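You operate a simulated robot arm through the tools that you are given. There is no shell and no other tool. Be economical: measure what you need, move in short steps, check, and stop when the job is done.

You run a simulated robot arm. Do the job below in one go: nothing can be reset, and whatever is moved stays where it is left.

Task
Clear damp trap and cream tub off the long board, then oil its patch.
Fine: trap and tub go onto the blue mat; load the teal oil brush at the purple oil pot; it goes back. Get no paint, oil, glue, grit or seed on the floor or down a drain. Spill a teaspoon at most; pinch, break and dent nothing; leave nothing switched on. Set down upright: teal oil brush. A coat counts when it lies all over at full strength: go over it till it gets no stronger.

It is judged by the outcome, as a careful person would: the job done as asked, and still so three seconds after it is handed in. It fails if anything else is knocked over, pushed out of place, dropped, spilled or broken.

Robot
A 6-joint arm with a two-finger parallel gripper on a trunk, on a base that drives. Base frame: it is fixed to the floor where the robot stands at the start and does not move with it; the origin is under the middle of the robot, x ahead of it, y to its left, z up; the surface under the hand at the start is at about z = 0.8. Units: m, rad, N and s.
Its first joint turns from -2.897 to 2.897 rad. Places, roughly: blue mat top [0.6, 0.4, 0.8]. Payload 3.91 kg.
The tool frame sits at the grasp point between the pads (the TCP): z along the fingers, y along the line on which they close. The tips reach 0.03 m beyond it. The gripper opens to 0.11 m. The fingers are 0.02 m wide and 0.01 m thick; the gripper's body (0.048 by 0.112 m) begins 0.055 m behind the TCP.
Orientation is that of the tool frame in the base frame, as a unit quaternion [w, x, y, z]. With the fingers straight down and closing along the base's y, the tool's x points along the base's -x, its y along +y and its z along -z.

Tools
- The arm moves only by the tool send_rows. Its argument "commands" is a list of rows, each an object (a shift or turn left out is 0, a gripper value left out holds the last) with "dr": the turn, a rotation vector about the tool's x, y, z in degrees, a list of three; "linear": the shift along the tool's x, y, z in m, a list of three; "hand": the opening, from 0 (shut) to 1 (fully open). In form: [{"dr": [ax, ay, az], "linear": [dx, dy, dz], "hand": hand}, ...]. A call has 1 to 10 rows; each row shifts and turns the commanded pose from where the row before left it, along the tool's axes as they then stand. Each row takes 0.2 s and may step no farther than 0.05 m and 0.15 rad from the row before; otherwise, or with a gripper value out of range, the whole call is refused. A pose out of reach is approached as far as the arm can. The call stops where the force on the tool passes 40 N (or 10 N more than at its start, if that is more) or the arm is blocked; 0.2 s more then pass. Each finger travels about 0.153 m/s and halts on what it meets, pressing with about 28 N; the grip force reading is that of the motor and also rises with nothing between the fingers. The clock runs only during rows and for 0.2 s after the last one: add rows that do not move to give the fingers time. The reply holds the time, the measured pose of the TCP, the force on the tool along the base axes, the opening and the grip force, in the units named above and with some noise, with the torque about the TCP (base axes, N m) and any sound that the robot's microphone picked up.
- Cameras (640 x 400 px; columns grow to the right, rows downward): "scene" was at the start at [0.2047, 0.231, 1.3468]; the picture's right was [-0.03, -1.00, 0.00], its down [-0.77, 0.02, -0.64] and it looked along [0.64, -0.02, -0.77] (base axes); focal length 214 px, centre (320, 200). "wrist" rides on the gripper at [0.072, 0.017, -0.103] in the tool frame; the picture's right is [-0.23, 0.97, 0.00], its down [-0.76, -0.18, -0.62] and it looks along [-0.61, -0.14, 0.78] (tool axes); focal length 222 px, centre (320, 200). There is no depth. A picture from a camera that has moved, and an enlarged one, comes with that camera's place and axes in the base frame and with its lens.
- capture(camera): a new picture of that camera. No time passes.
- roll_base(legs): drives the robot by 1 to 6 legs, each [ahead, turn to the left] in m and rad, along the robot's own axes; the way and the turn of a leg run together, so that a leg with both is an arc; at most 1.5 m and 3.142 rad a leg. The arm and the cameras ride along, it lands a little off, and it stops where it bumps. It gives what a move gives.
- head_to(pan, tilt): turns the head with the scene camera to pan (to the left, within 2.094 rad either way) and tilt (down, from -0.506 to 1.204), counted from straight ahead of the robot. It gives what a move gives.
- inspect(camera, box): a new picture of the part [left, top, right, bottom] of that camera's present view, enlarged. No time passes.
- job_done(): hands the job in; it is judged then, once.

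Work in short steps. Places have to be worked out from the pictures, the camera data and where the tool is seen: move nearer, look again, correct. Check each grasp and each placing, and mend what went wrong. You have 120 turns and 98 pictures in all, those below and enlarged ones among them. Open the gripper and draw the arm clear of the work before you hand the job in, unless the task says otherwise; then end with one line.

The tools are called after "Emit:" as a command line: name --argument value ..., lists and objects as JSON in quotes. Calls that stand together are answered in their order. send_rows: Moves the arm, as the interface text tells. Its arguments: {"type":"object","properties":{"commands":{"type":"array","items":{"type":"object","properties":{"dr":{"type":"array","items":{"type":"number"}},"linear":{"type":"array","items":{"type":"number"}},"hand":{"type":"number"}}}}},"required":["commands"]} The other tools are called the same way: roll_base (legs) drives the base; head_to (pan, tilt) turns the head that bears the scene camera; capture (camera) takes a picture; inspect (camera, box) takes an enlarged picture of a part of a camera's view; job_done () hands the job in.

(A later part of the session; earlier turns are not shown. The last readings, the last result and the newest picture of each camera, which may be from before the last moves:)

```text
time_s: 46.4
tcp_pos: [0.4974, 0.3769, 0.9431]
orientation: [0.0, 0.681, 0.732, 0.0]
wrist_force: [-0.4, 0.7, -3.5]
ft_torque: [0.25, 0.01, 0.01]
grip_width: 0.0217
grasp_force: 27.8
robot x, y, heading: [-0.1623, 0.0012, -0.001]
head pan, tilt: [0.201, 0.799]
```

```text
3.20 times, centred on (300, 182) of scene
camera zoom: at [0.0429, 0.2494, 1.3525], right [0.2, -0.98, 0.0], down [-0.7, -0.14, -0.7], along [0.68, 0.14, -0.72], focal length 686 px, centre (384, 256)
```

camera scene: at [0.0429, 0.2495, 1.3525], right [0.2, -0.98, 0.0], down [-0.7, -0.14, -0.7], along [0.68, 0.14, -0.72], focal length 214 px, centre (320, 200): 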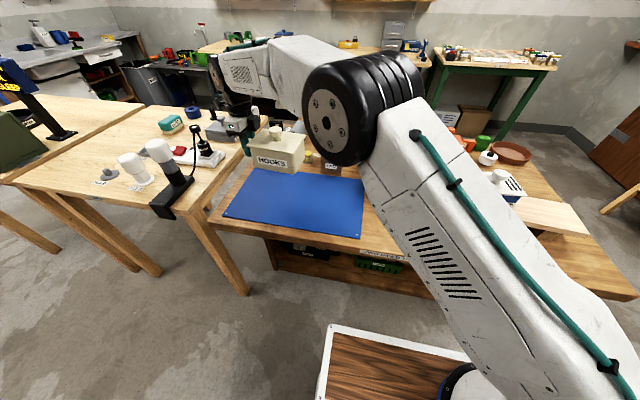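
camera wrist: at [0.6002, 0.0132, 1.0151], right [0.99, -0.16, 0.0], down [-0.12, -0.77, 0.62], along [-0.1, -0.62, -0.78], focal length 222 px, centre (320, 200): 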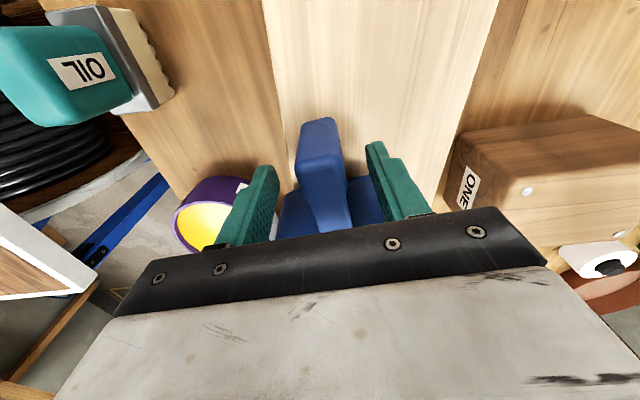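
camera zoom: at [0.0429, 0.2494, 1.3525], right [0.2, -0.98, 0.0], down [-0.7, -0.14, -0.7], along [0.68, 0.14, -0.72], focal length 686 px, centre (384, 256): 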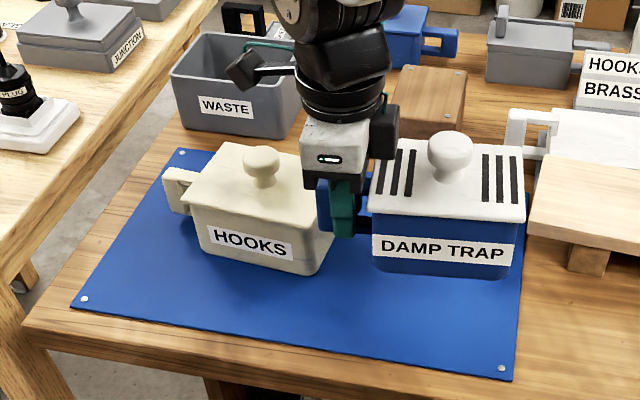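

Trap is inside the mat outline, handle clear of the tub. Lowering, with contact expected at TCP z≈0.85.

Emit:
send_rows --commands '[{"linear": [0, 0, 0.02]}, {"linear": [0, 0, 0.02]}, {"linear": [0, 0, 0.02]}, {"linear": [0, 0, 0.015]}, {"linear": [0, 0, 0.008]}, {}]'

Emit:
send_rows --commands '[{"linear": [0, 0, 0.003]}, {}]'

Emit:
send_rows --commands '[{"linear": [0, 0, 0.003]}, {}]'

```text
time_s: 47.8
tcp_pos: [0.4977, 0.378, 0.8614]
orientation: [0.001, 0.682, 0.731, -0.001]
wrist_force: [0.3, -0.2, -3.2]
ft_torque: [0.25, 0.03, -0.02]
grip_width: 0.0217
grasp_force: 27.5
robot x, y, heading: [-0.1614, -0.0009, 0.005]
head pan, tilt: [0.201, 0.799]
```

```text
time_s: 48.4
tcp_pos: [0.498, 0.3777, 0.8577]
orientation: [0.0, 0.683, 0.731, -0.001]
wrist_force: [0.3, 0.1, -3.5]
ft_torque: [0.26, 0.03, -0.01]
grip_width: 0.0219
grasp_force: 27.9
robot x, y, heading: [-0.1601, -0.0007, 0.002]
head pan, tilt: [0.201, 0.799]
```

```text
time_s: 49.0
tcp_pos: [0.4986, 0.3772, 0.8555]
orientation: [0.0, 0.682, 0.731, -0.001]
wrist_force: [-0.1, -0.4, -2.7]
ft_torque: [0.22, 0.05, 0.0]
grip_width: 0.0219
grasp_force: 27.7
robot x, y, heading: [-0.1631, 0.0002, 0.002]
head pan, tilt: [0.201, 0.799]
```

Emit:
send_rows --commands '[{"linear": [0, 0, 0.003]}, {}]'

Emit:
send_rows --commands '[{"linear": [0, 0, 0.002]}, {}]'

```text
time_s: 49.6
tcp_pos: [0.4987, 0.3766, 0.852]
orientation: [0.0, 0.682, 0.732, 0.0]
wrist_force: [0.3, 1.0, -3.0]
ft_torque: [0.23, 0.04, 0.0]
grip_width: 0.0218
grasp_force: 27.9
robot x, y, heading: [-0.1627, 0.0007, 0.0]
head pan, tilt: [0.201, 0.799]
```

```text
time_s: 50.2
tcp_pos: [0.4994, 0.3773, 0.8516]
orientation: [0.0, 0.682, 0.731, 0.001]
wrist_force: [2.4, 3.7, 9.6]
ft_torque: [-0.77, 0.21, 0.16]
grip_width: 0.0217
grasp_force: 27.8
robot x, y, heading: [-0.1629, -0.0003, 0.001]
head pan, tilt: [0.201, 0.799]
```

Contact with the mat. I release and rise.

Emit:
send_rows --commands '[{"hand": 0.2}, {"hand": 0.4}, {"hand": 0.55}, {}, {"linear": [0, 0, -0.03]}, {"linear": [0, 0, -0.04]}, {"linear": [0, 0, -0.04]}, {"linear": [0, 0, -0.04]}, {"linear": [0, 0, -0.04]}]'

Emit:
inspect --camera "scene" --box '[200, 120, 400, 245]'

Emit:
head_to --pan -0.3 --tilt 0.949

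Emit:
inspect --camera "scene" --box '[260, 80, 460, 205]'

```text
time_s: 52.2
tcp_pos: [0.4996, 0.3787, 1.0411]
orientation: [0.001, 0.682, 0.732, -0.001]
wrist_force: [1.2, 0.0, -1.0]
ft_torque: [0.0, 0.03, -0.01]
grip_width: 0.0606
grasp_force: 0.0
robot x, y, heading: [-0.1633, 0.0004, 0.006]
head pan, tilt: [0.201, 0.799]
```

```text
3.20 times, centred on (300, 182) of scene
camera zoom: at [0.043, 0.2496, 1.3525], right [0.2, -0.98, 0.0], down [-0.7, -0.14, -0.7], along [0.68, 0.14, -0.72], focal length 686 px, centre (384, 256)
```

zoom: 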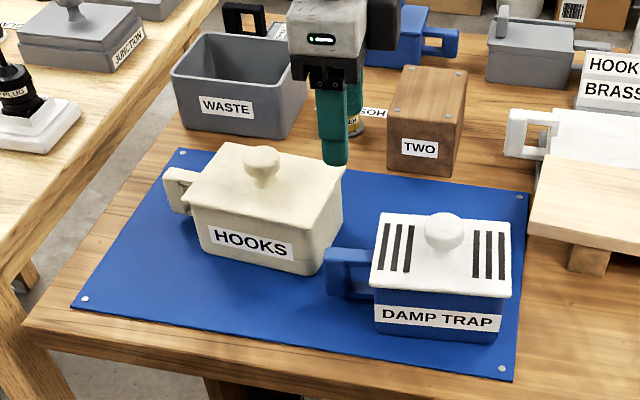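

```text
time_s: 53.1
tcp_pos: [0.5006, 0.3777, 1.0399]
orientation: [0.0, 0.682, 0.732, 0.0]
wrist_force: [-0.5, 0.1, -0.3]
ft_torque: [-0.02, 0.06, 0.0]
grip_width: 0.0607
grasp_force: 0.1
robot x, y, heading: [-0.1633, -0.0014, 0.005]
head pan, tilt: [-0.3, 0.949]
```

```text
3.20 times, centred on (360, 142) of scene
camera zoom: at [0.0333, 0.2119, 1.3411], right [-0.29, -0.96, 0.0], down [-0.78, 0.24, -0.58], along [0.56, -0.17, -0.81], focal length 686 px, centre (192, 384)
```

zoom: 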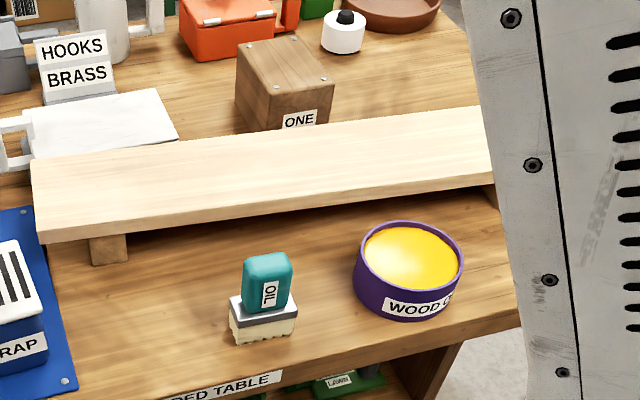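

Both containers are on the mat. No patch outline is visible on the board yet from here, so I move over the brush and look at it and the board.

Emit:
send_rows --commands '[{"linear": [0, 0, -0.04]}, {"linear": [0, 0, -0.03]}, {"linear": [-0.0407, -0.0059, 0]}, {"linear": [-0.0407, -0.0059, 0]}, {"linear": [-0.0407, -0.0059, 0]}, {"linear": [-0.0407, -0.0059, 0]}, {"linear": [-0.0407, -0.0059, 0]}, {"linear": [-0.0407, -0.0059, 0]}, {"linear": [-0.0407, -0.0059, 0]}, {"linear": [-0.0407, -0.0059, 0]}]'

Emit:
send_rows --commands '[{"linear": [-0.0407, -0.0059, 0]}, {"linear": [-0.0407, -0.0059, 0]}, {"dr": [0, 0, 4]}]'

Emit:
capture --camera "wrist"

Emit:
inspect --camera "wrist" --box '[200, 0, 520, 200]'

```text
time_s: 55.3
tcp_pos: [0.4724, 0.047, 1.1086]
orientation: [0.0, 0.682, 0.731, -0.001]
wrist_force: [-0.7, 0.2, -0.4]
ft_torque: [-0.02, 0.0, 0.03]
grip_width: 0.0606
grasp_force: 0.1
robot x, y, heading: [-0.1617, 0.0007, -0.003]
head pan, tilt: [-0.3, 0.949]
```

```text
time_s: 56.1
tcp_pos: [0.4668, -0.034, 1.1085]
orientation: [0.0, 0.707, 0.707, -0.001]
wrist_force: [0.7, -0.7, -0.3]
ft_torque: [0.03, -0.01, -0.03]
grip_width: 0.0606
grasp_force: 0.1
robot x, y, heading: [-0.1591, 0.0004, -0.001]
head pan, tilt: [-0.3, 0.949]
```

```text
58 pictures are left
camera wrist: at [0.4836, 0.0391, 1.2127], right [0.97, -0.23, 0.0], down [-0.18, -0.76, 0.62], along [-0.14, -0.61, -0.78], focal length 222 px, centre (320, 200)
```

wrist: 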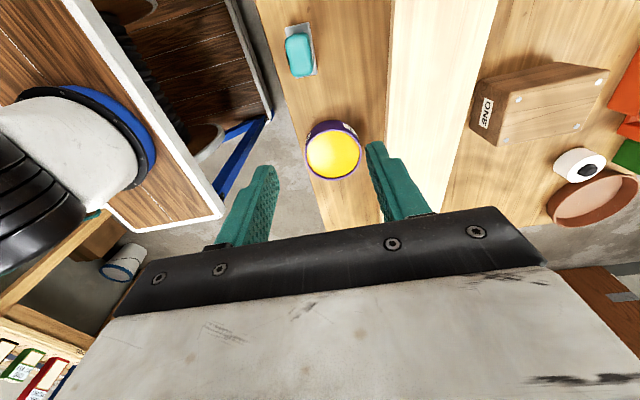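

```text
2.00 times, centred on (360, 100) of wrist
camera zoom: at [0.4836, 0.0391, 1.2127], right [0.97, -0.23, 0.0], down [-0.18, -0.76, 0.62], along [-0.14, -0.61, -0.78], focal length 444 px, centre (240, 400)
```

zoom: 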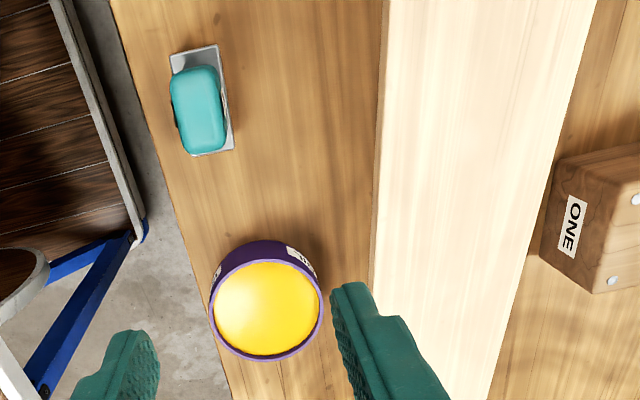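

The brush is near (0.448, 0.013), turned ≈4°, teal grip ≈3 cm thick in x. I check the board surface closely for a patch outline.

Emit:
inspect --camera "scene" --box '[265, 110, 365, 172]'

Emit:
inspect --camera "scene" --box '[350, 100, 450, 162]'

Emit:
capture --camera "scene"

```text
6.40 times, centred on (315, 141) of scene
camera zoom: at [0.0332, 0.2118, 1.3411], right [-0.29, -0.96, 0.0], down [-0.78, 0.24, -0.58], along [0.56, -0.17, -0.81], focal length 1373 px, centre (352, 578)
```

zoom: 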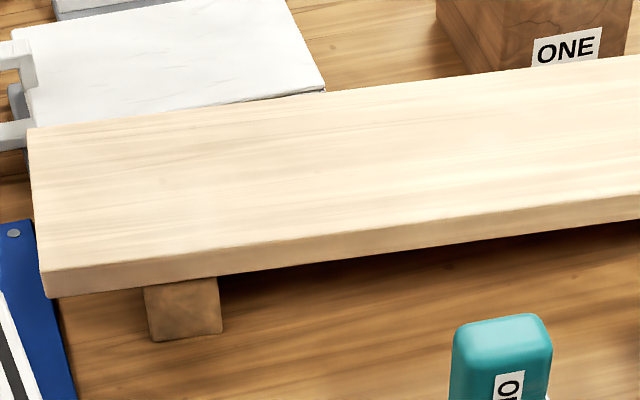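

```text
6.40 times, centred on (400, 131) of scene
camera zoom: at [0.0332, 0.2118, 1.3411], right [-0.29, -0.96, 0.0], down [-0.78, 0.24, -0.58], along [0.56, -0.17, -0.81], focal length 1373 px, centre (-192, 642)
```

zoom: 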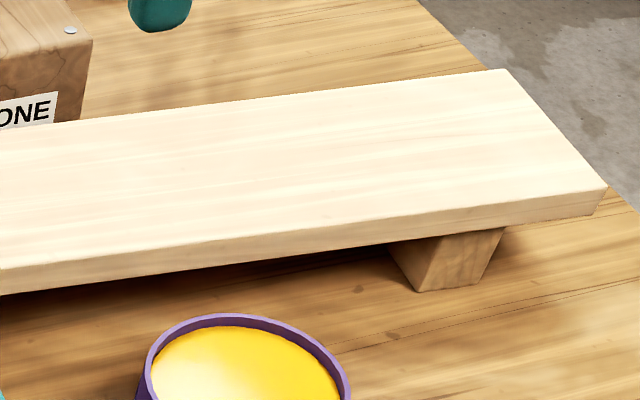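

```text
54 pictures are left
camera scene: at [0.0332, 0.2118, 1.3411], right [-0.29, -0.96, 0.0], down [-0.78, 0.24, -0.58], along [0.56, -0.17, -0.81], focal length 214 px, centre (320, 200)
```

scene: 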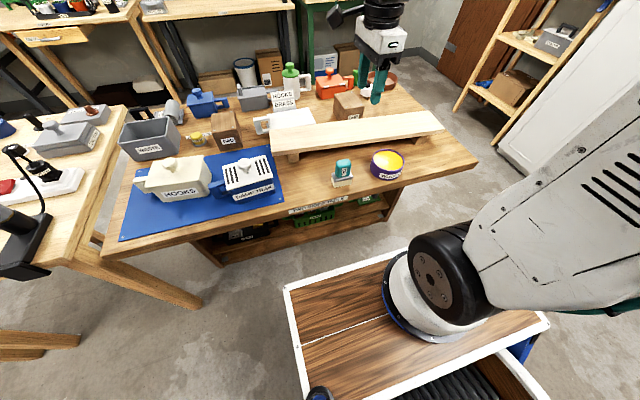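

No outline shows; the oil will likely reveal it, so I'll check colour after the first stroke. Now I align above the brush and descend partway.

Emit:
send_rows --commands '[{"linear": [0.024, -0.01, 0]}, {"linear": [0.023, -0.009, 0]}, {"dr": [0, 0, -4]}, {"linear": [0, 0, 0.045]}, {"linear": [0, 0, 0.045]}, {"linear": [0, 0, 0.04]}]'

Emit:
capture --camera "wrist"

Emit:
inspect --camera "scene" --box '[280, 100, 440, 200]'

```text
time_s: 57.5
tcp_pos: [0.4461, 0.0135, 0.9787]
orientation: [0.001, 0.682, 0.731, 0.001]
wrist_force: [-0.3, 0.0, -0.5]
ft_torque: [-0.02, -0.01, -0.01]
grip_width: 0.0605
grasp_force: 0.0
robot x, y, heading: [-0.1635, -0.0007, 0.002]
head pan, tilt: [-0.3, 0.949]
```

```text
53 pictures are left
camera wrist: at [0.4583, 0.0872, 1.0834], right [0.99, -0.16, 0.0], down [-0.13, -0.77, 0.62], along [-0.1, -0.62, -0.78], focal length 222 px, centre (320, 200)
```

wrist: 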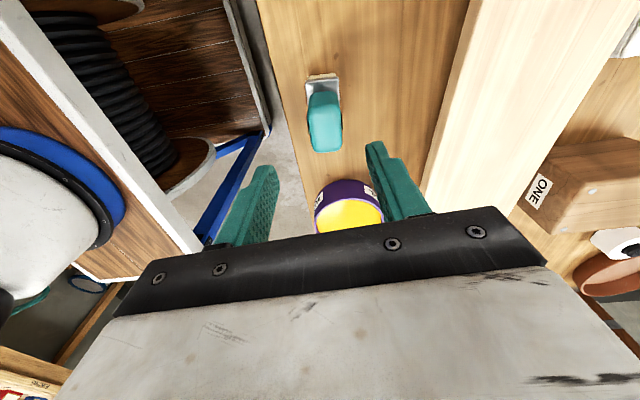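

```text
4.00 times, centred on (360, 150) of scene
camera zoom: at [0.0329, 0.2117, 1.3411], right [-0.29, -0.96, 0.0], down [-0.78, 0.24, -0.58], along [0.56, -0.17, -0.81], focal length 858 px, centre (160, 400)
```

zoom: 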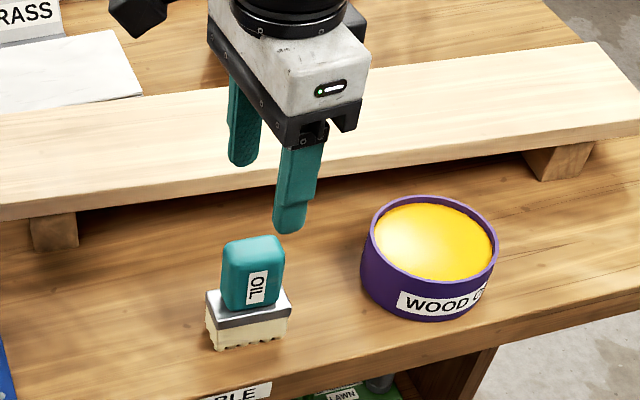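

Recomputed brush centre ≈(0.447–0.453, 0.021). I shift 7 mm in y and go down to 0.92 for a check.

Emit:
send_rows --commands '[{"linear": [0.007, 0, 0.03]}, {"linear": [0, 0, 0.03]}]'

Emit:
inspect --camera "wrist" --box '[200, 60, 440, 240]'

Emit:
inspect --camera "scene" --box '[300, 120, 420, 200]'

```text
time_s: 58.1
tcp_pos: [0.4495, 0.0222, 0.9177]
orientation: [0.001, 0.682, 0.731, 0.0]
wrist_force: [-1.1, 0.1, 0.4]
ft_torque: [0.02, 0.02, -0.02]
grip_width: 0.0606
grasp_force: 0.1
robot x, y, heading: [-0.1625, 0.0002, 0.003]
head pan, tilt: [-0.3, 0.949]
```

```text
2.22 times, centred on (320, 150) of wrist
camera zoom: at [0.4605, 0.0958, 1.023], right [0.99, -0.16, 0.0], down [-0.12, -0.77, 0.62], along [-0.1, -0.62, -0.78], focal length 494 px, centre (320, 311)
```

zoom: 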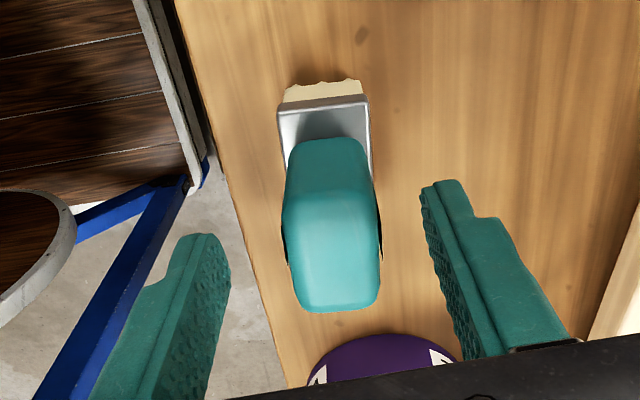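

```text
5.00 times, centred on (360, 160) of scene
camera zoom: at [0.033, 0.2117, 1.3411], right [-0.29, -0.96, 0.0], down [-0.78, 0.24, -0.58], along [0.56, -0.17, -0.81], focal length 1072 px, centre (120, 400)
```

zoom: 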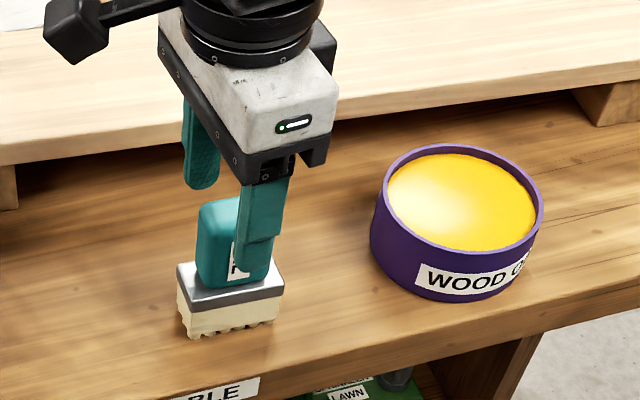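

Centred. Down to z≈0.88, then close.

Emit:
send_rows --commands '[{"linear": [0, 0, 0.02]}, {"linear": [0, 0, 0.017]}, {"hand": 0.4}, {"hand": 0.25}, {"hand": 0.0}, {}, {}]'

Emit:
inspect --camera "scene" --box '[300, 120, 420, 200]'

```text
time_s: 59.7
tcp_pos: [0.4497, 0.0211, 0.8834]
orientation: [0.001, 0.682, 0.731, -0.001]
wrist_force: [-0.5, 0.0, 0.4]
ft_torque: [0.0, -0.02, 0.0]
grip_width: 0.028
grasp_force: 27.8
robot x, y, heading: [-0.1637, 0.0, 0.001]
head pan, tilt: [-0.3, 0.949]
```

```text
5.00 times, centred on (360, 160) of scene
camera zoom: at [0.0333, 0.2117, 1.3411], right [-0.29, -0.96, 0.0], down [-0.78, 0.24, -0.58], along [0.56, -0.17, -0.81], focal length 1072 px, centre (120, 400)
```

zoom: 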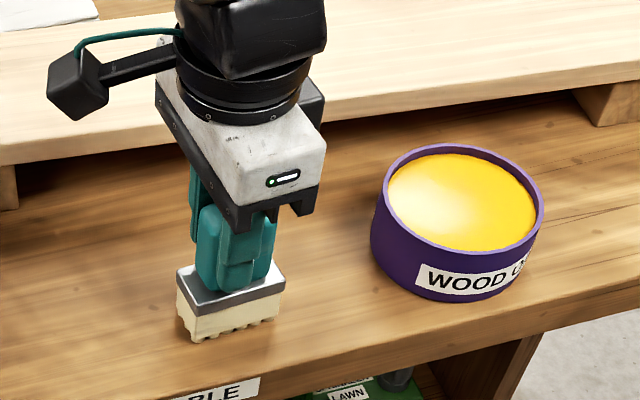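

Brush gripped (0.028 m); home TCP is (0.4497, 0.0211, 0.8834), bristle tips 0.083 below. I lift it and move above the pot, centre ≈(0.462,-0.147), rim z≈0.85.

Emit:
send_rows --commands '[{"linear": [0, 0, -0.03]}, {"linear": [0, 0, -0.04]}, {"linear": [0, 0, -0.03]}, {"linear": [-0.034, 0, 0]}, {"linear": [-0.034, 0, 0]}, {"linear": [-0.034, 0, 0]}, {"linear": [-0.034, 0, 0]}, {"linear": [-0.033, 0, 0]}, {}]'

Emit:
inspect --camera "scene" --box '[300, 100, 460, 200]'

Emit:
capture --camera "wrist"

```text
time_s: 61.7
tcp_pos: [0.4624, -0.1493, 0.9853]
orientation: [0.001, 0.682, 0.731, 0.0]
wrist_force: [0.1, -0.2, -0.8]
ft_torque: [-0.01, -0.02, 0.02]
grip_width: 0.0284
grasp_force: 28.3
robot x, y, heading: [-0.1607, 0.0006, 0.006]
head pan, tilt: [-0.3, 0.949]
```

```text
4.00 times, centred on (380, 150) of scene
camera zoom: at [0.0332, 0.2117, 1.3411], right [-0.29, -0.96, 0.0], down [-0.78, 0.24, -0.58], along [0.56, -0.17, -0.81], focal length 858 px, centre (80, 400)
```

zoom: 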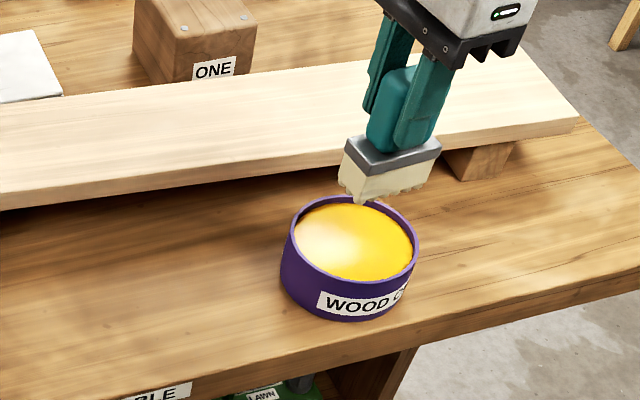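

```text
47 pictures are left
camera wrist: at [0.4744, -0.0755, 1.0895], right [0.99, -0.16, 0.0], down [-0.12, -0.77, 0.62], along [-0.1, -0.62, -0.78], focal length 222 px, centre (320, 200)
```

wrist: 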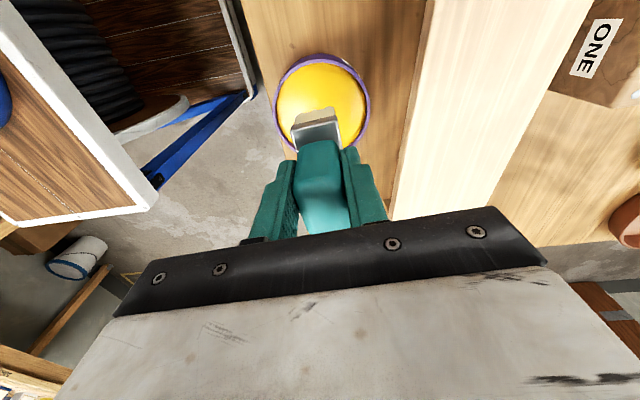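

Brush is over the pot centre. I lower to just above the oil and look.

Emit:
send_rows --commands '[{"linear": [0.001, 0, 0.03]}, {"linear": [0, 0, 0.02]}, {"linear": [0, 0, 0.008]}, {}]'

Emit:
inspect --camera "scene" --box '[340, 120, 440, 190]'

```text
time_s: 62.7
tcp_pos: [0.4615, -0.1494, 0.9246]
orientation: [0.002, 0.682, 0.732, 0.0]
wrist_force: [-1.2, 0.2, 23.0]
ft_torque: [-0.09, 0.16, 0.02]
grip_width: 0.0283
grasp_force: 28.3
robot x, y, heading: [-0.1651, 0.0007, 0.006]
head pan, tilt: [-0.3, 0.949]
```

```text
5.71 times, centred on (390, 155) of scene
camera zoom: at [0.0325, 0.2118, 1.3412], right [-0.29, -0.96, 0.0], down [-0.78, 0.24, -0.58], along [0.56, -0.17, -0.81], focal length 1226 px, centre (-80, 457)
```

zoom: 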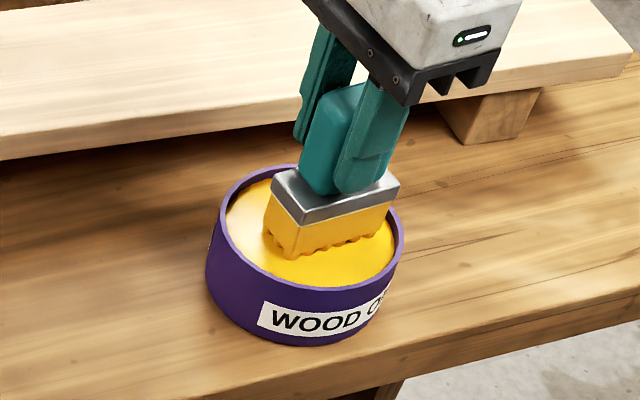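

The bristles met the oil (23 N) and turned yellow: loaded. I ease up and hold a moment over the pot to check for drips.

Emit:
send_rows --commands '[{"linear": [0, 0, -0.004]}, {"linear": [0, 0, -0.01]}, {"linear": [0, 0, -0.02]}, {}, {}, {}, {"linear": [0, 0, -0.03]}, {"linear": [0, 0, -0.02]}, {}]'

Emit:
inspect --camera "scene" --box '[320, 80, 460, 190]'

```text
time_s: 64.7
tcp_pos: [0.4599, -0.1471, 1.0092]
orientation: [0.001, 0.682, 0.732, -0.001]
wrist_force: [1.3, 0.9, -0.2]
ft_torque: [-0.01, -0.01, -0.02]
grip_width: 0.0284
grasp_force: 28.1
robot x, y, heading: [-0.1621, 0.0033, 0.002]
head pan, tilt: [-0.3, 0.949]
```

```text
3.64 times, centred on (390, 135) of scene
camera zoom: at [0.0333, 0.2117, 1.3411], right [-0.29, -0.96, 0.0], down [-0.78, 0.24, -0.58], along [0.56, -0.17, -0.81], focal length 780 px, centre (66, 436)
```

zoom: 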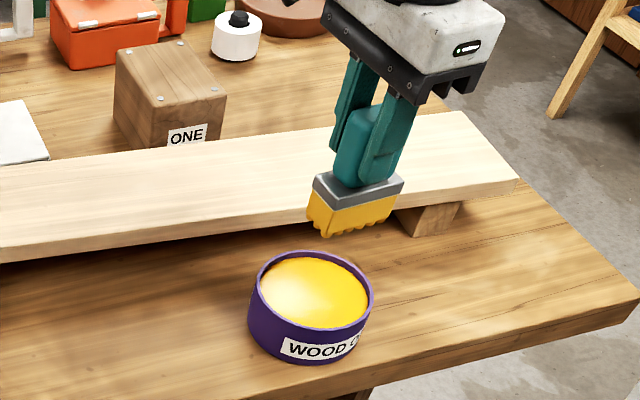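

No dripping. The board's centre is ≈(0.627,-0.11), yaw ≈-5.4°, top z≈0.861, about 0.62×0.12. I turn the brush so its long side lies across the board.

Emit:
send_rows --commands '[{"dr": [0, 0, -8.06]}, {"dr": [0, 0, -8.06]}, {"dr": [0, 0, -8.06]}, {"dr": [0, 0, -8.06]}, {"dr": [0, 0, -8.06]}, {"dr": [0, 0, -8.06]}, {"dr": [0, 0, -8.06]}, {"dr": [0, 0, -8.06]}, {"dr": [0, 0, -8.06]}, {"dr": [0, 0, -8.06]}]'

Emit:
send_rows --commands '[{"linear": [-0.0408, 0.0131, 0]}, {"linear": [-0.0408, 0.0131, 0]}, {"linear": [-0.0408, 0.0131, 0]}, {"linear": [-0.0408, 0.0131, 0]}, {}]'

Emit:
capture --camera "wrist"

Emit:
inspect --camera "scene" --box '[260, 80, 460, 205]'

```text
time_s: 66.9
tcp_pos: [0.4602, -0.1475, 1.009]
orientation: [0.0, 0.046, 0.999, 0.0]
wrist_force: [0.0, 0.8, -0.2]
ft_torque: [-0.03, -0.02, 0.01]
grip_width: 0.0286
grasp_force: 28.2
robot x, y, heading: [-0.1628, 0.0004, 0.002]
head pan, tilt: [-0.3, 0.949]
```

```text
time_s: 68.1
tcp_pos: [0.6269, -0.1113, 1.0086]
orientation: [0.0, 0.047, 0.999, -0.001]
wrist_force: [0.3, 0.1, -0.6]
ft_torque: [0.03, 0.02, 0.0]
grip_width: 0.0282
grasp_force: 28.5
robot x, y, heading: [-0.1655, 0.0013, 0.001]
head pan, tilt: [-0.3, 0.949]
```

```text
44 pictures are left
camera wrist: at [0.5565, -0.0862, 1.1124], right [0.32, 0.95, 0.0], down [0.74, -0.25, 0.62], along [0.59, -0.2, -0.78], focal length 222 px, centre (320, 200)
```

wrist: 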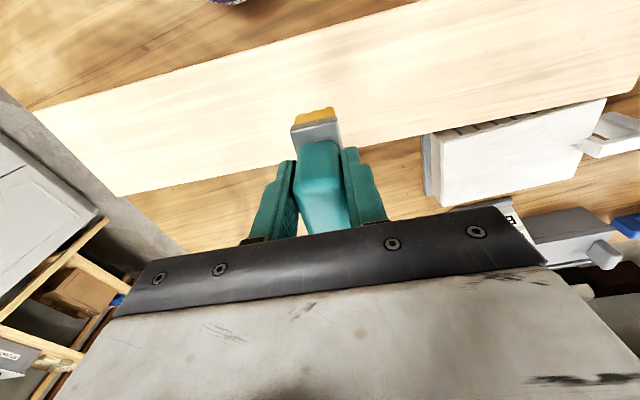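

```text
3.20 times, centred on (360, 142) of scene
camera zoom: at [0.0332, 0.2117, 1.3411], right [-0.29, -0.96, 0.0], down [-0.78, 0.24, -0.58], along [0.56, -0.17, -0.81], focal length 686 px, centre (192, 384)
```

zoom: 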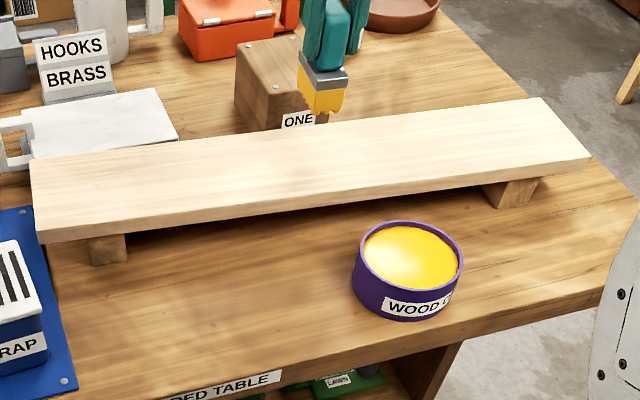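

Positioned over the board's middle. I lower to just above, then make light contact.

Emit:
send_rows --commands '[{"linear": [0, 0, 0.03]}, {"linear": [0, 0, 0.025]}, {"linear": [0, 0, 0.005]}, {}]'

Emit:
send_rows --commands '[{"linear": [0, 0, 0.003]}, {}]'

```text
time_s: 69.1
tcp_pos: [0.6293, -0.1116, 0.9478]
orientation: [-0.001, 0.047, 0.999, -0.001]
wrist_force: [0.4, 0.1, -1.8]
ft_torque: [0.02, -0.01, 0.02]
grip_width: 0.0283
grasp_force: 28.1
robot x, y, heading: [-0.1632, 0.002, 0.004]
head pan, tilt: [-0.3, 0.949]
```

```text
time_s: 69.7
tcp_pos: [0.6283, -0.1107, 0.9477]
orientation: [0.002, 0.047, 0.999, 0.0]
wrist_force: [-3.8, 0.8, 20.6]
ft_torque: [0.15, 0.33, 0.03]
grip_width: 0.0284
grasp_force: 27.9
robot x, y, heading: [-0.1658, 0.0008, 0.004]
head pan, tilt: [-0.3, 0.949]
```

Contact at ≈0.946. I ease 1.5 mm and make a short test stroke along the board.

Emit:
send_rows --commands '[{"linear": [0, 0, -0.0015]}, {"linear": [0, 0.02, 0]}, {"linear": [0, 0.02, 0]}, {"linear": [0, 0.02, 0]}, {}]'

Emit:
inspect --camera "scene" --box '[280, 90, 440, 190]'

Emit:
capture --camera "wrist"

```text
time_s: 70.9
tcp_pos: [0.6337, -0.0518, 0.9465]
orientation: [0.0, 0.047, 0.999, 0.0]
wrist_force: [0.1, -0.6, -1.5]
ft_torque: [0.0, 0.03, 0.01]
grip_width: 0.0284
grasp_force: 28.1
robot x, y, heading: [-0.1635, 0.001, -0.0]
head pan, tilt: [-0.3, 0.949]
```

```text
4.00 times, centred on (360, 140) of scene
camera zoom: at [0.0333, 0.2117, 1.3411], right [-0.29, -0.96, 0.0], down [-0.78, 0.24, -0.58], along [0.56, -0.17, -0.81], focal length 858 px, centre (160, 440)
```

zoom: 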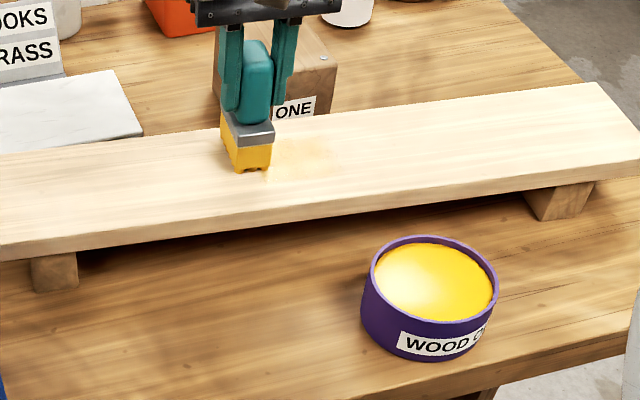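

```text
41 pictures are left
camera wrist: at [0.5628, -0.0272, 1.0522], right [0.32, 0.95, 0.0], down [0.74, -0.25, 0.62], along [0.59, -0.2, -0.78], focal length 222 px, centre (320, 200)
```

wrist: 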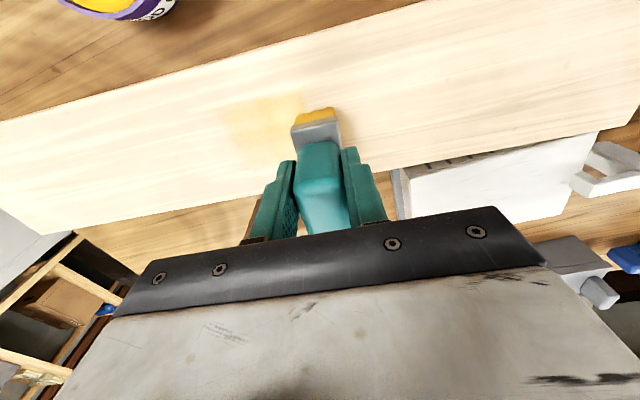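

Oil marks faintly, but contact was lost during the stroke. I press 1.5 mm lower and stroke on toward the left end.

Emit:
send_rows --commands '[{"linear": [0, 0, 0.0015]}, {"linear": [0, 0.025, 0]}, {"linear": [0, 0.025, 0]}, {"linear": [0, 0.025, 0]}, {"linear": [0, 0.025, 0]}, {"linear": [0, 0.025, 0]}, {"linear": [0, 0.025, 0]}]'

Emit:
inspect --camera "scene" --box '[260, 90, 420, 190]'

```text
time_s: 72.5
tcp_pos: [0.6469, 0.099, 0.9448]
orientation: [-0.001, 0.048, 0.999, -0.001]
wrist_force: [0.3, -1.2, 2.6]
ft_torque: [0.0, -0.12, 0.02]
grip_width: 0.028
grasp_force: 28.4
robot x, y, heading: [-0.1633, -0.0026, -0.002]
head pan, tilt: [-0.3, 0.949]
```

```text
4.00 times, centred on (340, 140) of scene
camera zoom: at [0.0331, 0.2117, 1.3411], right [-0.29, -0.96, 0.0], down [-0.78, 0.24, -0.58], along [0.56, -0.17, -0.81], focal length 858 px, centre (240, 440)
```

zoom: 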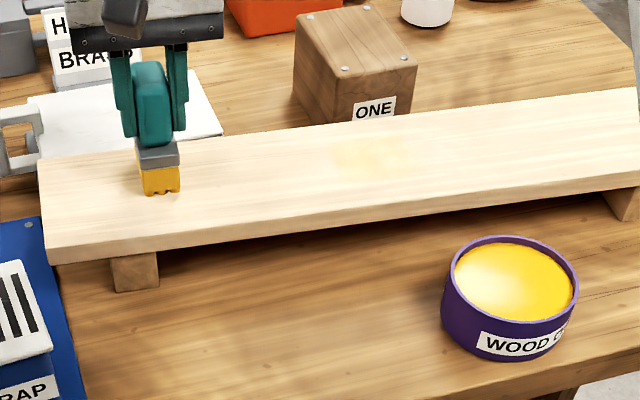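

Colour only took near the centre so far. I press 1 mm more and stroke back toward the right to find the patch's bounds.

Emit:
send_rows --commands '[{"linear": [0, 0, 0.001]}, {"linear": [0, -0.025, 0]}, {"linear": [0, -0.025, 0]}, {"linear": [0, -0.025, 0]}, {"linear": [0, -0.025, 0]}]'

Emit:
send_rows --commands '[{"linear": [0, -0.025, 0]}, {"linear": [0, -0.025, 0]}, {"linear": [0, -0.025, 0]}, {"linear": [0, -0.025, 0]}, {"linear": [0, -0.025, 0]}]'

Emit:
send_rows --commands '[{"linear": [0, -0.025, 0]}, {"linear": [0, -0.025, 0]}, {"linear": [0, -0.025, 0]}]'

Emit:
inspect --camera "scene" --box '[260, 80, 460, 205]'

```text
time_s: 73.7
tcp_pos: [0.6383, 0.0001, 0.9444]
orientation: [0.0, 0.047, 0.999, -0.002]
wrist_force: [0.8, 1.2, 9.9]
ft_torque: [0.17, 0.02, 0.01]
grip_width: 0.0285
grasp_force: 28.0
robot x, y, heading: [-0.1667, -0.0004, 0.008]
head pan, tilt: [-0.3, 0.949]
```

```text
time_s: 74.9
tcp_pos: [0.6225, -0.1285, 0.945]
orientation: [-0.001, 0.048, 0.999, -0.001]
wrist_force: [-0.5, 0.5, -1.1]
ft_torque: [-0.02, 0.03, 0.03]
grip_width: 0.0285
grasp_force: 27.8
robot x, y, heading: [-0.1599, 0.0012, 0.001]
head pan, tilt: [-0.3, 0.949]
```

```text
time_s: 75.7
tcp_pos: [0.6169, -0.2002, 0.9472]
orientation: [0.0, 0.047, 0.999, -0.001]
wrist_force: [-0.1, -0.4, -0.9]
ft_torque: [-0.04, -0.03, -0.01]
grip_width: 0.0282
grasp_force: 28.0
robot x, y, heading: [-0.1636, 0.0017, -0.001]
head pan, tilt: [-0.3, 0.949]
```

```text
3.20 times, centred on (360, 142) of scene
camera zoom: at [0.0332, 0.2119, 1.3411], right [-0.29, -0.96, 0.0], down [-0.78, 0.24, -0.58], along [0.56, -0.17, -0.81], focal length 686 px, centre (192, 384)
```

zoom: 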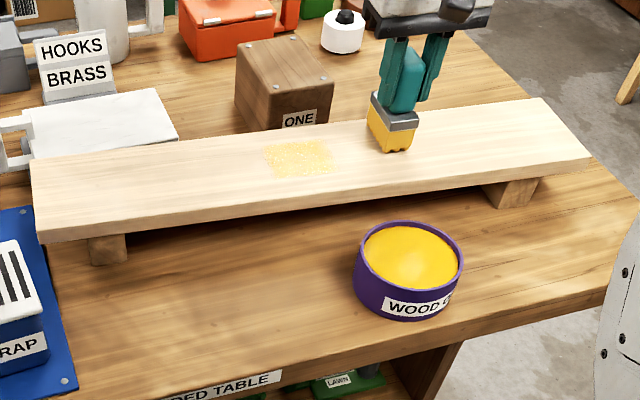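

At y≈0 there was 10 N contact but no colour, so the patch has a left edge. I zoom in on the mark.

Emit:
inspect --camera "scene" --box '[325, 105, 405, 155]'

```text
8.00 times, centred on (365, 130) of scene
camera zoom: at [0.0332, 0.2119, 1.3411], right [-0.29, -0.96, 0.0], down [-0.78, 0.24, -0.58], along [0.56, -0.17, -0.81], focal length 1716 px, centre (-40, 760)
```

zoom: 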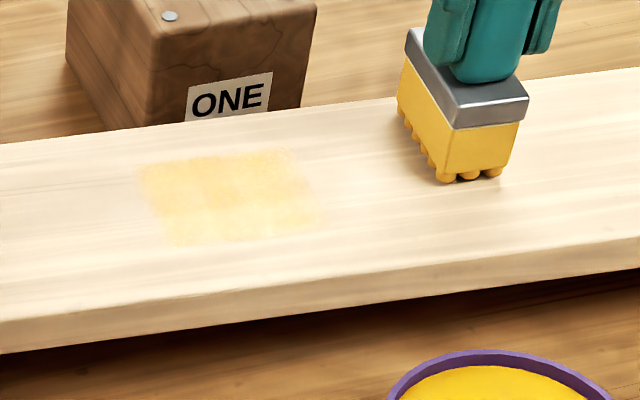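

The patch's left edge is at y≈-0.063; the right side wasn't in contact. I lower slowly here to regain contact and stroke left.

Emit:
send_rows --commands '[{"linear": [0, 0, 0.001]}, {}]'

Emit:
send_rows --commands '[{"linear": [0, 0, 0.001]}, {}]'

```text
time_s: 76.3
tcp_pos: [0.6187, -0.2002, 0.9447]
orientation: [-0.001, 0.047, 0.999, -0.001]
wrist_force: [0.6, -1.0, -0.6]
ft_torque: [0.0, 0.02, 0.01]
grip_width: 0.0285
grasp_force: 28.4
robot x, y, heading: [-0.1666, -0.0004, 0.001]
head pan, tilt: [-0.3, 0.949]
```

```text
time_s: 76.9
tcp_pos: [0.6183, -0.2012, 0.9437]
orientation: [0.0, 0.047, 0.999, 0.0]
wrist_force: [-0.8, 0.8, 1.5]
ft_torque: [0.02, -0.02, 0.0]
grip_width: 0.0283
grasp_force: 27.1
robot x, y, heading: [-0.1598, -0.0008, -0.0]
head pan, tilt: [-0.3, 0.949]
```

Contact is starting here (slightly lower than at the centre). One more mm and I stroke left across the patch and back.

Emit:
send_rows --commands '[{"linear": [0, 0, 0.001]}, {"linear": [0, 0.02, 0]}, {"linear": [0, 0.02, 0]}, {"linear": [0, 0.02, 0]}, {"linear": [0, 0.02, 0]}, {"linear": [0, 0.02, 0]}, {"linear": [0, 0.02, 0]}, {"linear": [0, 0.02, 0]}]'

Emit:
send_rows --commands '[{"linear": [0, -0.02, 0]}, {"linear": [0, -0.02, 0]}, {"linear": [0, -0.02, 0]}, {"linear": [0, -0.02, 0]}, {"linear": [0, -0.02, 0]}, {"linear": [0, -0.02, 0]}, {"linear": [0, -0.02, 0]}, {"linear": [0, -0.02, 0]}, {"linear": [0, -0.02, 0]}]'

Emit:
inspect --camera "scene" --box '[325, 90, 425, 155]'

```text
time_s: 78.7
tcp_pos: [0.6333, -0.0622, 0.9434]
orientation: [0.001, 0.048, 0.999, 0.0]
wrist_force: [0.2, -6.5, 22.7]
ft_torque: [-0.3, -0.03, 0.0]
grip_width: 0.0285
grasp_force: 27.8
robot x, y, heading: [-0.165, -0.0004, 0.001]
head pan, tilt: [-0.3, 0.949]
```

```text
time_s: 80.7
tcp_pos: [0.6172, -0.2411, 0.9414]
orientation: [0.0, 0.047, 0.999, -0.001]
wrist_force: [-0.6, 2.3, 7.2]
ft_torque: [0.14, -0.1, 0.04]
grip_width: 0.0282
grasp_force: 27.8
robot x, y, heading: [-0.1628, 0.0034, -0.001]
head pan, tilt: [-0.3, 0.949]
```

```text
6.15 times, centred on (375, 122) of scene
camera zoom: at [0.033, 0.2118, 1.3411], right [-0.29, -0.96, 0.0], down [-0.78, 0.24, -0.58], along [0.56, -0.17, -0.81], focal length 1320 px, centre (-18, 677)
```

zoom: 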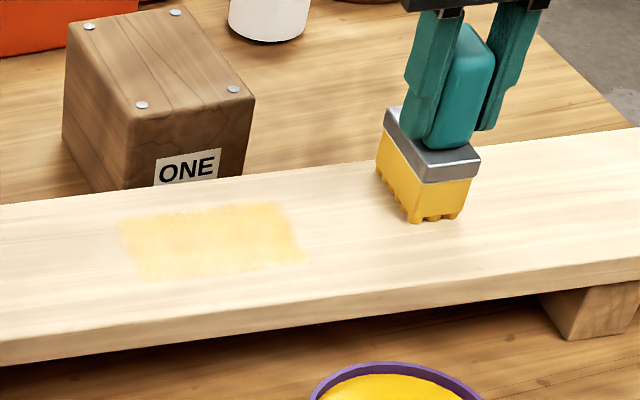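

The patch spans y≈-0.06 to -0.16, i.e. centred on the board's middle. Next lane: shift 2.6 cm toward the front and stroke left and back.

Emit:
send_rows --commands '[{"linear": [0.026, 0.0, 0]}, {"linear": [0, 0.025, 0]}, {"linear": [0, 0.025, 0]}, {"linear": [0, 0.025, 0]}, {"linear": [0, 0.025, 0]}, {"linear": [0, 0.025, 0]}, {"linear": [0, 0.025, 0]}, {"linear": [0, 0.025, 0]}, {"linear": [0, 0.025, 0]}]'

Emit:
send_rows --commands '[{"linear": [0, -0.025, 0]}, {"linear": [0, -0.025, 0]}, {"linear": [0, -0.025, 0]}, {"linear": [0, -0.025, 0]}, {"linear": [0, -0.025, 0]}, {"linear": [0, -0.025, 0]}, {"linear": [0, -0.025, 0]}, {"linear": [0, -0.025, 0]}]'

Emit:
inspect --camera "scene" --box '[325, 90, 425, 155]'

```text
time_s: 82.7
tcp_pos: [0.6102, -0.0389, 0.9419]
orientation: [-0.001, 0.047, 0.999, -0.002]
wrist_force: [-0.4, -0.3, -1.4]
ft_torque: [0.04, 0.02, 0.02]
grip_width: 0.0283
grasp_force: 27.4
robot x, y, heading: [-0.1665, 0.0013, -0.001]
head pan, tilt: [-0.3, 0.949]
```

```text
time_s: 84.5
tcp_pos: [0.5902, -0.2393, 0.944]
orientation: [0.0, 0.046, 0.999, 0.0]
wrist_force: [0.4, -0.2, -1.3]
ft_torque: [-0.01, -0.01, 0.01]
grip_width: 0.0283
grasp_force: 27.9
robot x, y, heading: [-0.166, -0.0025, 0.003]
head pan, tilt: [-0.3, 0.949]
```

```text
6.15 times, centred on (375, 122) of scene
camera zoom: at [0.0332, 0.2119, 1.3411], right [-0.29, -0.96, 0.0], down [-0.78, 0.24, -0.58], along [0.56, -0.17, -0.81], focal length 1320 px, centre (-18, 677)
```

zoom: 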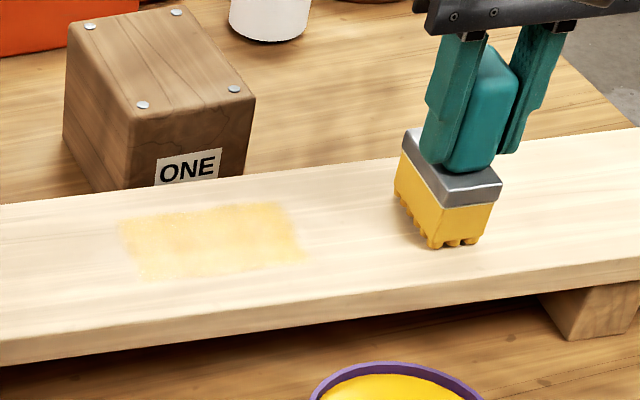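

No contact during that lane. I lower in small steps to find contact again.

Emit:
send_rows --commands '[{"linear": [0, 0, 0.0015]}, {}]'

Emit:
send_rows --commands '[{"linear": [0, 0, 0.001]}, {}]'

Emit:
send_rows --commands '[{"linear": [0, 0, 0.001]}, {}]'

```text
time_s: 85.1
tcp_pos: [0.5902, -0.2378, 0.9416]
orientation: [0.0, 0.047, 0.999, -0.001]
wrist_force: [0.4, -0.4, 0.9]
ft_torque: [-0.01, 0.06, 0.05]
grip_width: 0.0282
grasp_force: 27.8
robot x, y, heading: [-0.162, -0.0005, 0.002]
head pan, tilt: [-0.3, 0.949]
```

```text
time_s: 85.7
tcp_pos: [0.5905, -0.2394, 0.9405]
orientation: [0.0, 0.046, 0.999, -0.001]
wrist_force: [-4.6, 0.6, 13.5]
ft_torque: [0.11, 0.47, -0.02]
grip_width: 0.0287
grasp_force: 28.2
robot x, y, heading: [-0.164, 0.0025, -0.001]
head pan, tilt: [-0.3, 0.949]
```

```text
time_s: 86.3
tcp_pos: [0.5912, -0.2374, 0.9409]
orientation: [0.002, 0.048, 0.999, -0.001]
wrist_force: [-1.4, -0.8, 26.7]
ft_torque: [0.0, -0.09, 0.0]
grip_width: 0.0284
grasp_force: 27.8
robot x, y, heading: [-0.1616, 0.001, 0.0]
head pan, tilt: [-0.3, 0.949]
```

Firm contact now (≈20 N). Ease 0.5 mm and stroke left and back.

Emit:
send_rows --commands '[{"linear": [0, 0, -0.0005]}, {"linear": [0, 0.025, 0]}, {"linear": [0, 0.025, 0]}, {"linear": [0, 0.025, 0]}, {"linear": [0, 0.025, 0]}, {"linear": [0, 0.025, 0]}, {"linear": [0, 0.025, 0]}, {"linear": [0, 0.025, 0]}, {"linear": [0, 0.025, 0]}]'

Emit:
send_rows --commands '[{"linear": [0, -0.025, 0]}, {"linear": [0, -0.025, 0]}, {"linear": [0, -0.025, 0]}, {"linear": [0, -0.025, 0]}, {"linear": [0, -0.025, 0]}, {"linear": [0, -0.025, 0]}, {"linear": [0, -0.025, 0]}, {"linear": [0, -0.025, 0]}]'

Emit:
inspect --camera "scene" --box '[325, 90, 425, 155]'

```text
time_s: 87.3
tcp_pos: [0.5953, -0.1797, 0.94]
orientation: [0.001, 0.048, 0.999, -0.002]
wrist_force: [-1.4, 1.1, 11.2]
ft_torque: [0.33, 0.08, 0.04]
grip_width: 0.0283
grasp_force: 27.8
robot x, y, heading: [-0.1633, -0.0017, -0.007]
head pan, tilt: [-0.3, 0.949]
stopped in row 4: the force on the tool passed its limit at 42 N (the readings are from after the stop); the commanded pose is now the measured one
```

```text
time_s: 89.1
tcp_pos: [0.5754, -0.3795, 0.94]
orientation: [-0.001, 0.047, 0.999, -0.001]
wrist_force: [-0.1, 0.4, -1.0]
ft_torque: [0.0, -0.01, 0.05]
grip_width: 0.0285
grasp_force: 27.8
robot x, y, heading: [-0.1666, -0.0009, 0.002]
head pan, tilt: [-0.3, 0.949]
```

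```text
6.15 times, centred on (375, 122) of scene
camera zoom: at [0.0336, 0.2115, 1.3411], right [-0.3, -0.96, 0.0], down [-0.78, 0.24, -0.58], along [0.56, -0.17, -0.81], focal length 1320 px, centre (-18, 677)
```

zoom: 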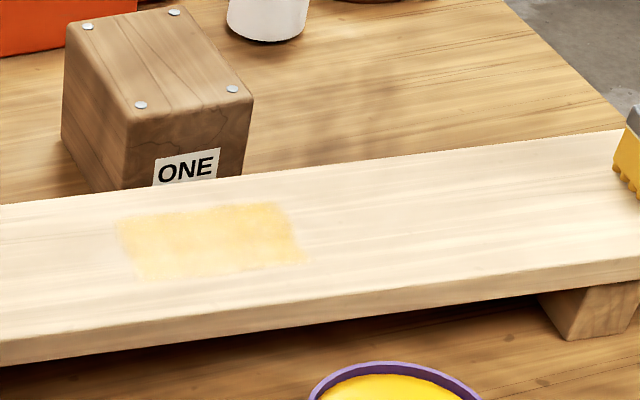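

A friction spike stopped the stroke midway and the return ran on to the right, but nothing was disturbed. I lift 1 cm and go to the patch's left edge in this front lane.

Emit:
send_rows --commands '[{"linear": [0, 0, -0.01]}, {"linear": [0, 0.047, 0]}, {"linear": [0, 0.047, 0]}, {"linear": [0, 0.047, 0]}, {"linear": [0, 0.047, 0]}, {"linear": [0, 0.047, 0]}, {"linear": [0, 0.047, 0]}, {"linear": [0, 0.047, 0]}, {"linear": [0, 0, 0.006]}, {}]'

Emit:
send_rows --commands '[{"linear": [0, 0, 0.0015]}, {}]'

Emit:
send_rows --commands '[{"linear": [0, 0, 0.001]}, {}]'

```text
time_s: 91.3
tcp_pos: [0.6081, -0.0501, 0.9448]
orientation: [0.002, 0.048, 0.999, -0.002]
wrist_force: [0.0, -0.6, -0.6]
ft_torque: [0.0, -0.02, 0.01]
grip_width: 0.0284
grasp_force: 27.7
robot x, y, heading: [-0.1621, 0.0036, 0.0]
head pan, tilt: [-0.3, 0.949]
```

```text
time_s: 91.9
tcp_pos: [0.6074, -0.0517, 0.9421]
orientation: [0.0, 0.049, 0.999, -0.002]
wrist_force: [0.2, 0.4, -1.1]
ft_torque: [0.0, 0.01, -0.02]
grip_width: 0.0285
grasp_force: 27.7
robot x, y, heading: [-0.1636, 0.0008, 0.0]
head pan, tilt: [-0.3, 0.949]
```

```text
time_s: 92.5
tcp_pos: [0.6067, -0.0518, 0.9434]
orientation: [0.001, 0.047, 0.999, -0.002]
wrist_force: [0.2, 0.0, -1.1]
ft_torque: [0.01, 0.0, 0.0]
grip_width: 0.0287
grasp_force: 28.6
robot x, y, heading: [-0.1634, -0.0004, 0.0]
head pan, tilt: [-0.3, 0.949]
```

Emit:
send_rows --commands '[{"linear": [0, 0, 0.001]}, {}]'

Emit:
send_rows --commands '[{"linear": [0, 0, 0.001]}, {}]'

```text
time_s: 93.1
tcp_pos: [0.6066, -0.0508, 0.9397]
orientation: [0.001, 0.048, 0.999, -0.001]
wrist_force: [0.4, -0.4, -1.0]
ft_torque: [0.0, -0.01, 0.01]
grip_width: 0.0286
grasp_force: 28.2
robot x, y, heading: [-0.1618, -0.0023, -0.002]
head pan, tilt: [-0.3, 0.949]
```

```text
time_s: 93.7
tcp_pos: [0.6077, -0.0521, 0.9393]
orientation: [0.001, 0.048, 0.999, -0.002]
wrist_force: [-0.7, -0.1, -0.9]
ft_torque: [0.0, 0.03, 0.01]
grip_width: 0.0289
grasp_force: 27.9
robot x, y, heading: [-0.1626, -0.003, 0.001]
head pan, tilt: [-0.3, 0.949]
```

Emit:
send_rows --commands '[{"linear": [0, 0, 0.001]}, {}]'

Emit:
send_rows --commands '[{"linear": [0, 0, 0.001]}, {}]'

Emit:
inspect --camera "scene" --box '[315, 90, 415, 155]'

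```text
time_s: 94.3
tcp_pos: [0.6062, -0.0529, 0.9384]
orientation: [0.0, 0.047, 0.999, -0.002]
wrist_force: [-0.1, 0.3, -0.1]
ft_torque: [0.02, 0.01, 0.02]
grip_width: 0.0285
grasp_force: 28.1
robot x, y, heading: [-0.164, -0.0029, -0.001]
head pan, tilt: [-0.3, 0.949]
```

```text
time_s: 94.9
tcp_pos: [0.6078, -0.0519, 0.9391]
orientation: [0.003, 0.048, 0.999, -0.001]
wrist_force: [-0.4, -0.9, 9.5]
ft_torque: [0.03, 0.08, -0.01]
grip_width: 0.0286
grasp_force: 28.3
robot x, y, heading: [-0.1645, -0.0023, 0.006]
head pan, tilt: [-0.3, 0.949]
```

```text
6.15 times, centred on (365, 122) of scene
camera zoom: at [0.0331, 0.2116, 1.3411], right [-0.3, -0.96, 0.0], down [-0.78, 0.24, -0.58], along [0.56, -0.17, -0.81], focal length 1320 px, centre (43, 677)
```

zoom: 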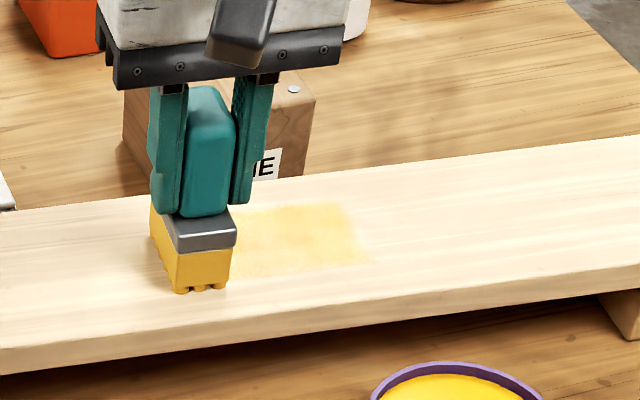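

9.5 N contact at the left edge. I stroke right, drifting down slightly to follow the board.

Emit:
send_rows --commands '[{"linear": [0, -0.02, 0.0]}, {"linear": [0, -0.02, 0.0001]}, {"linear": [0, -0.02, 0.0001]}, {"linear": [0, -0.02, 0.0002]}, {"linear": [0, -0.02, 0.0002]}, {"linear": [0, -0.02, 0.0002]}, {"linear": [0, -0.02, 0.0]}]'

Emit:
inspect --camera "scene" --box '[315, 90, 415, 155]'

```text
time_s: 96.5
tcp_pos: [0.5918, -0.1902, 0.936]
orientation: [0.002, 0.049, 0.999, -0.002]
wrist_force: [0.7, 5.0, 18.7]
ft_torque: [0.36, -0.14, 0.01]
grip_width: 0.0287
grasp_force: 28.0
robot x, y, heading: [-0.1665, 0.0019, -0.003]
head pan, tilt: [-0.3, 0.949]
```

```text
6.15 times, centred on (365, 122) of scene
camera zoom: at [0.0329, 0.212, 1.3411], right [-0.3, -0.96, 0.0], down [-0.78, 0.24, -0.58], along [0.56, -0.17, -0.81], focal length 1320 px, centre (43, 677)
```

zoom: 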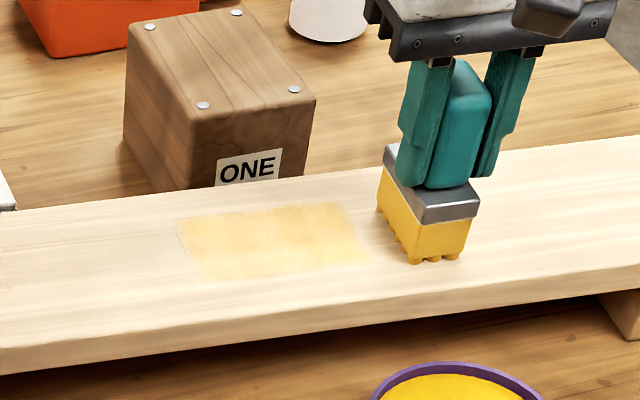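

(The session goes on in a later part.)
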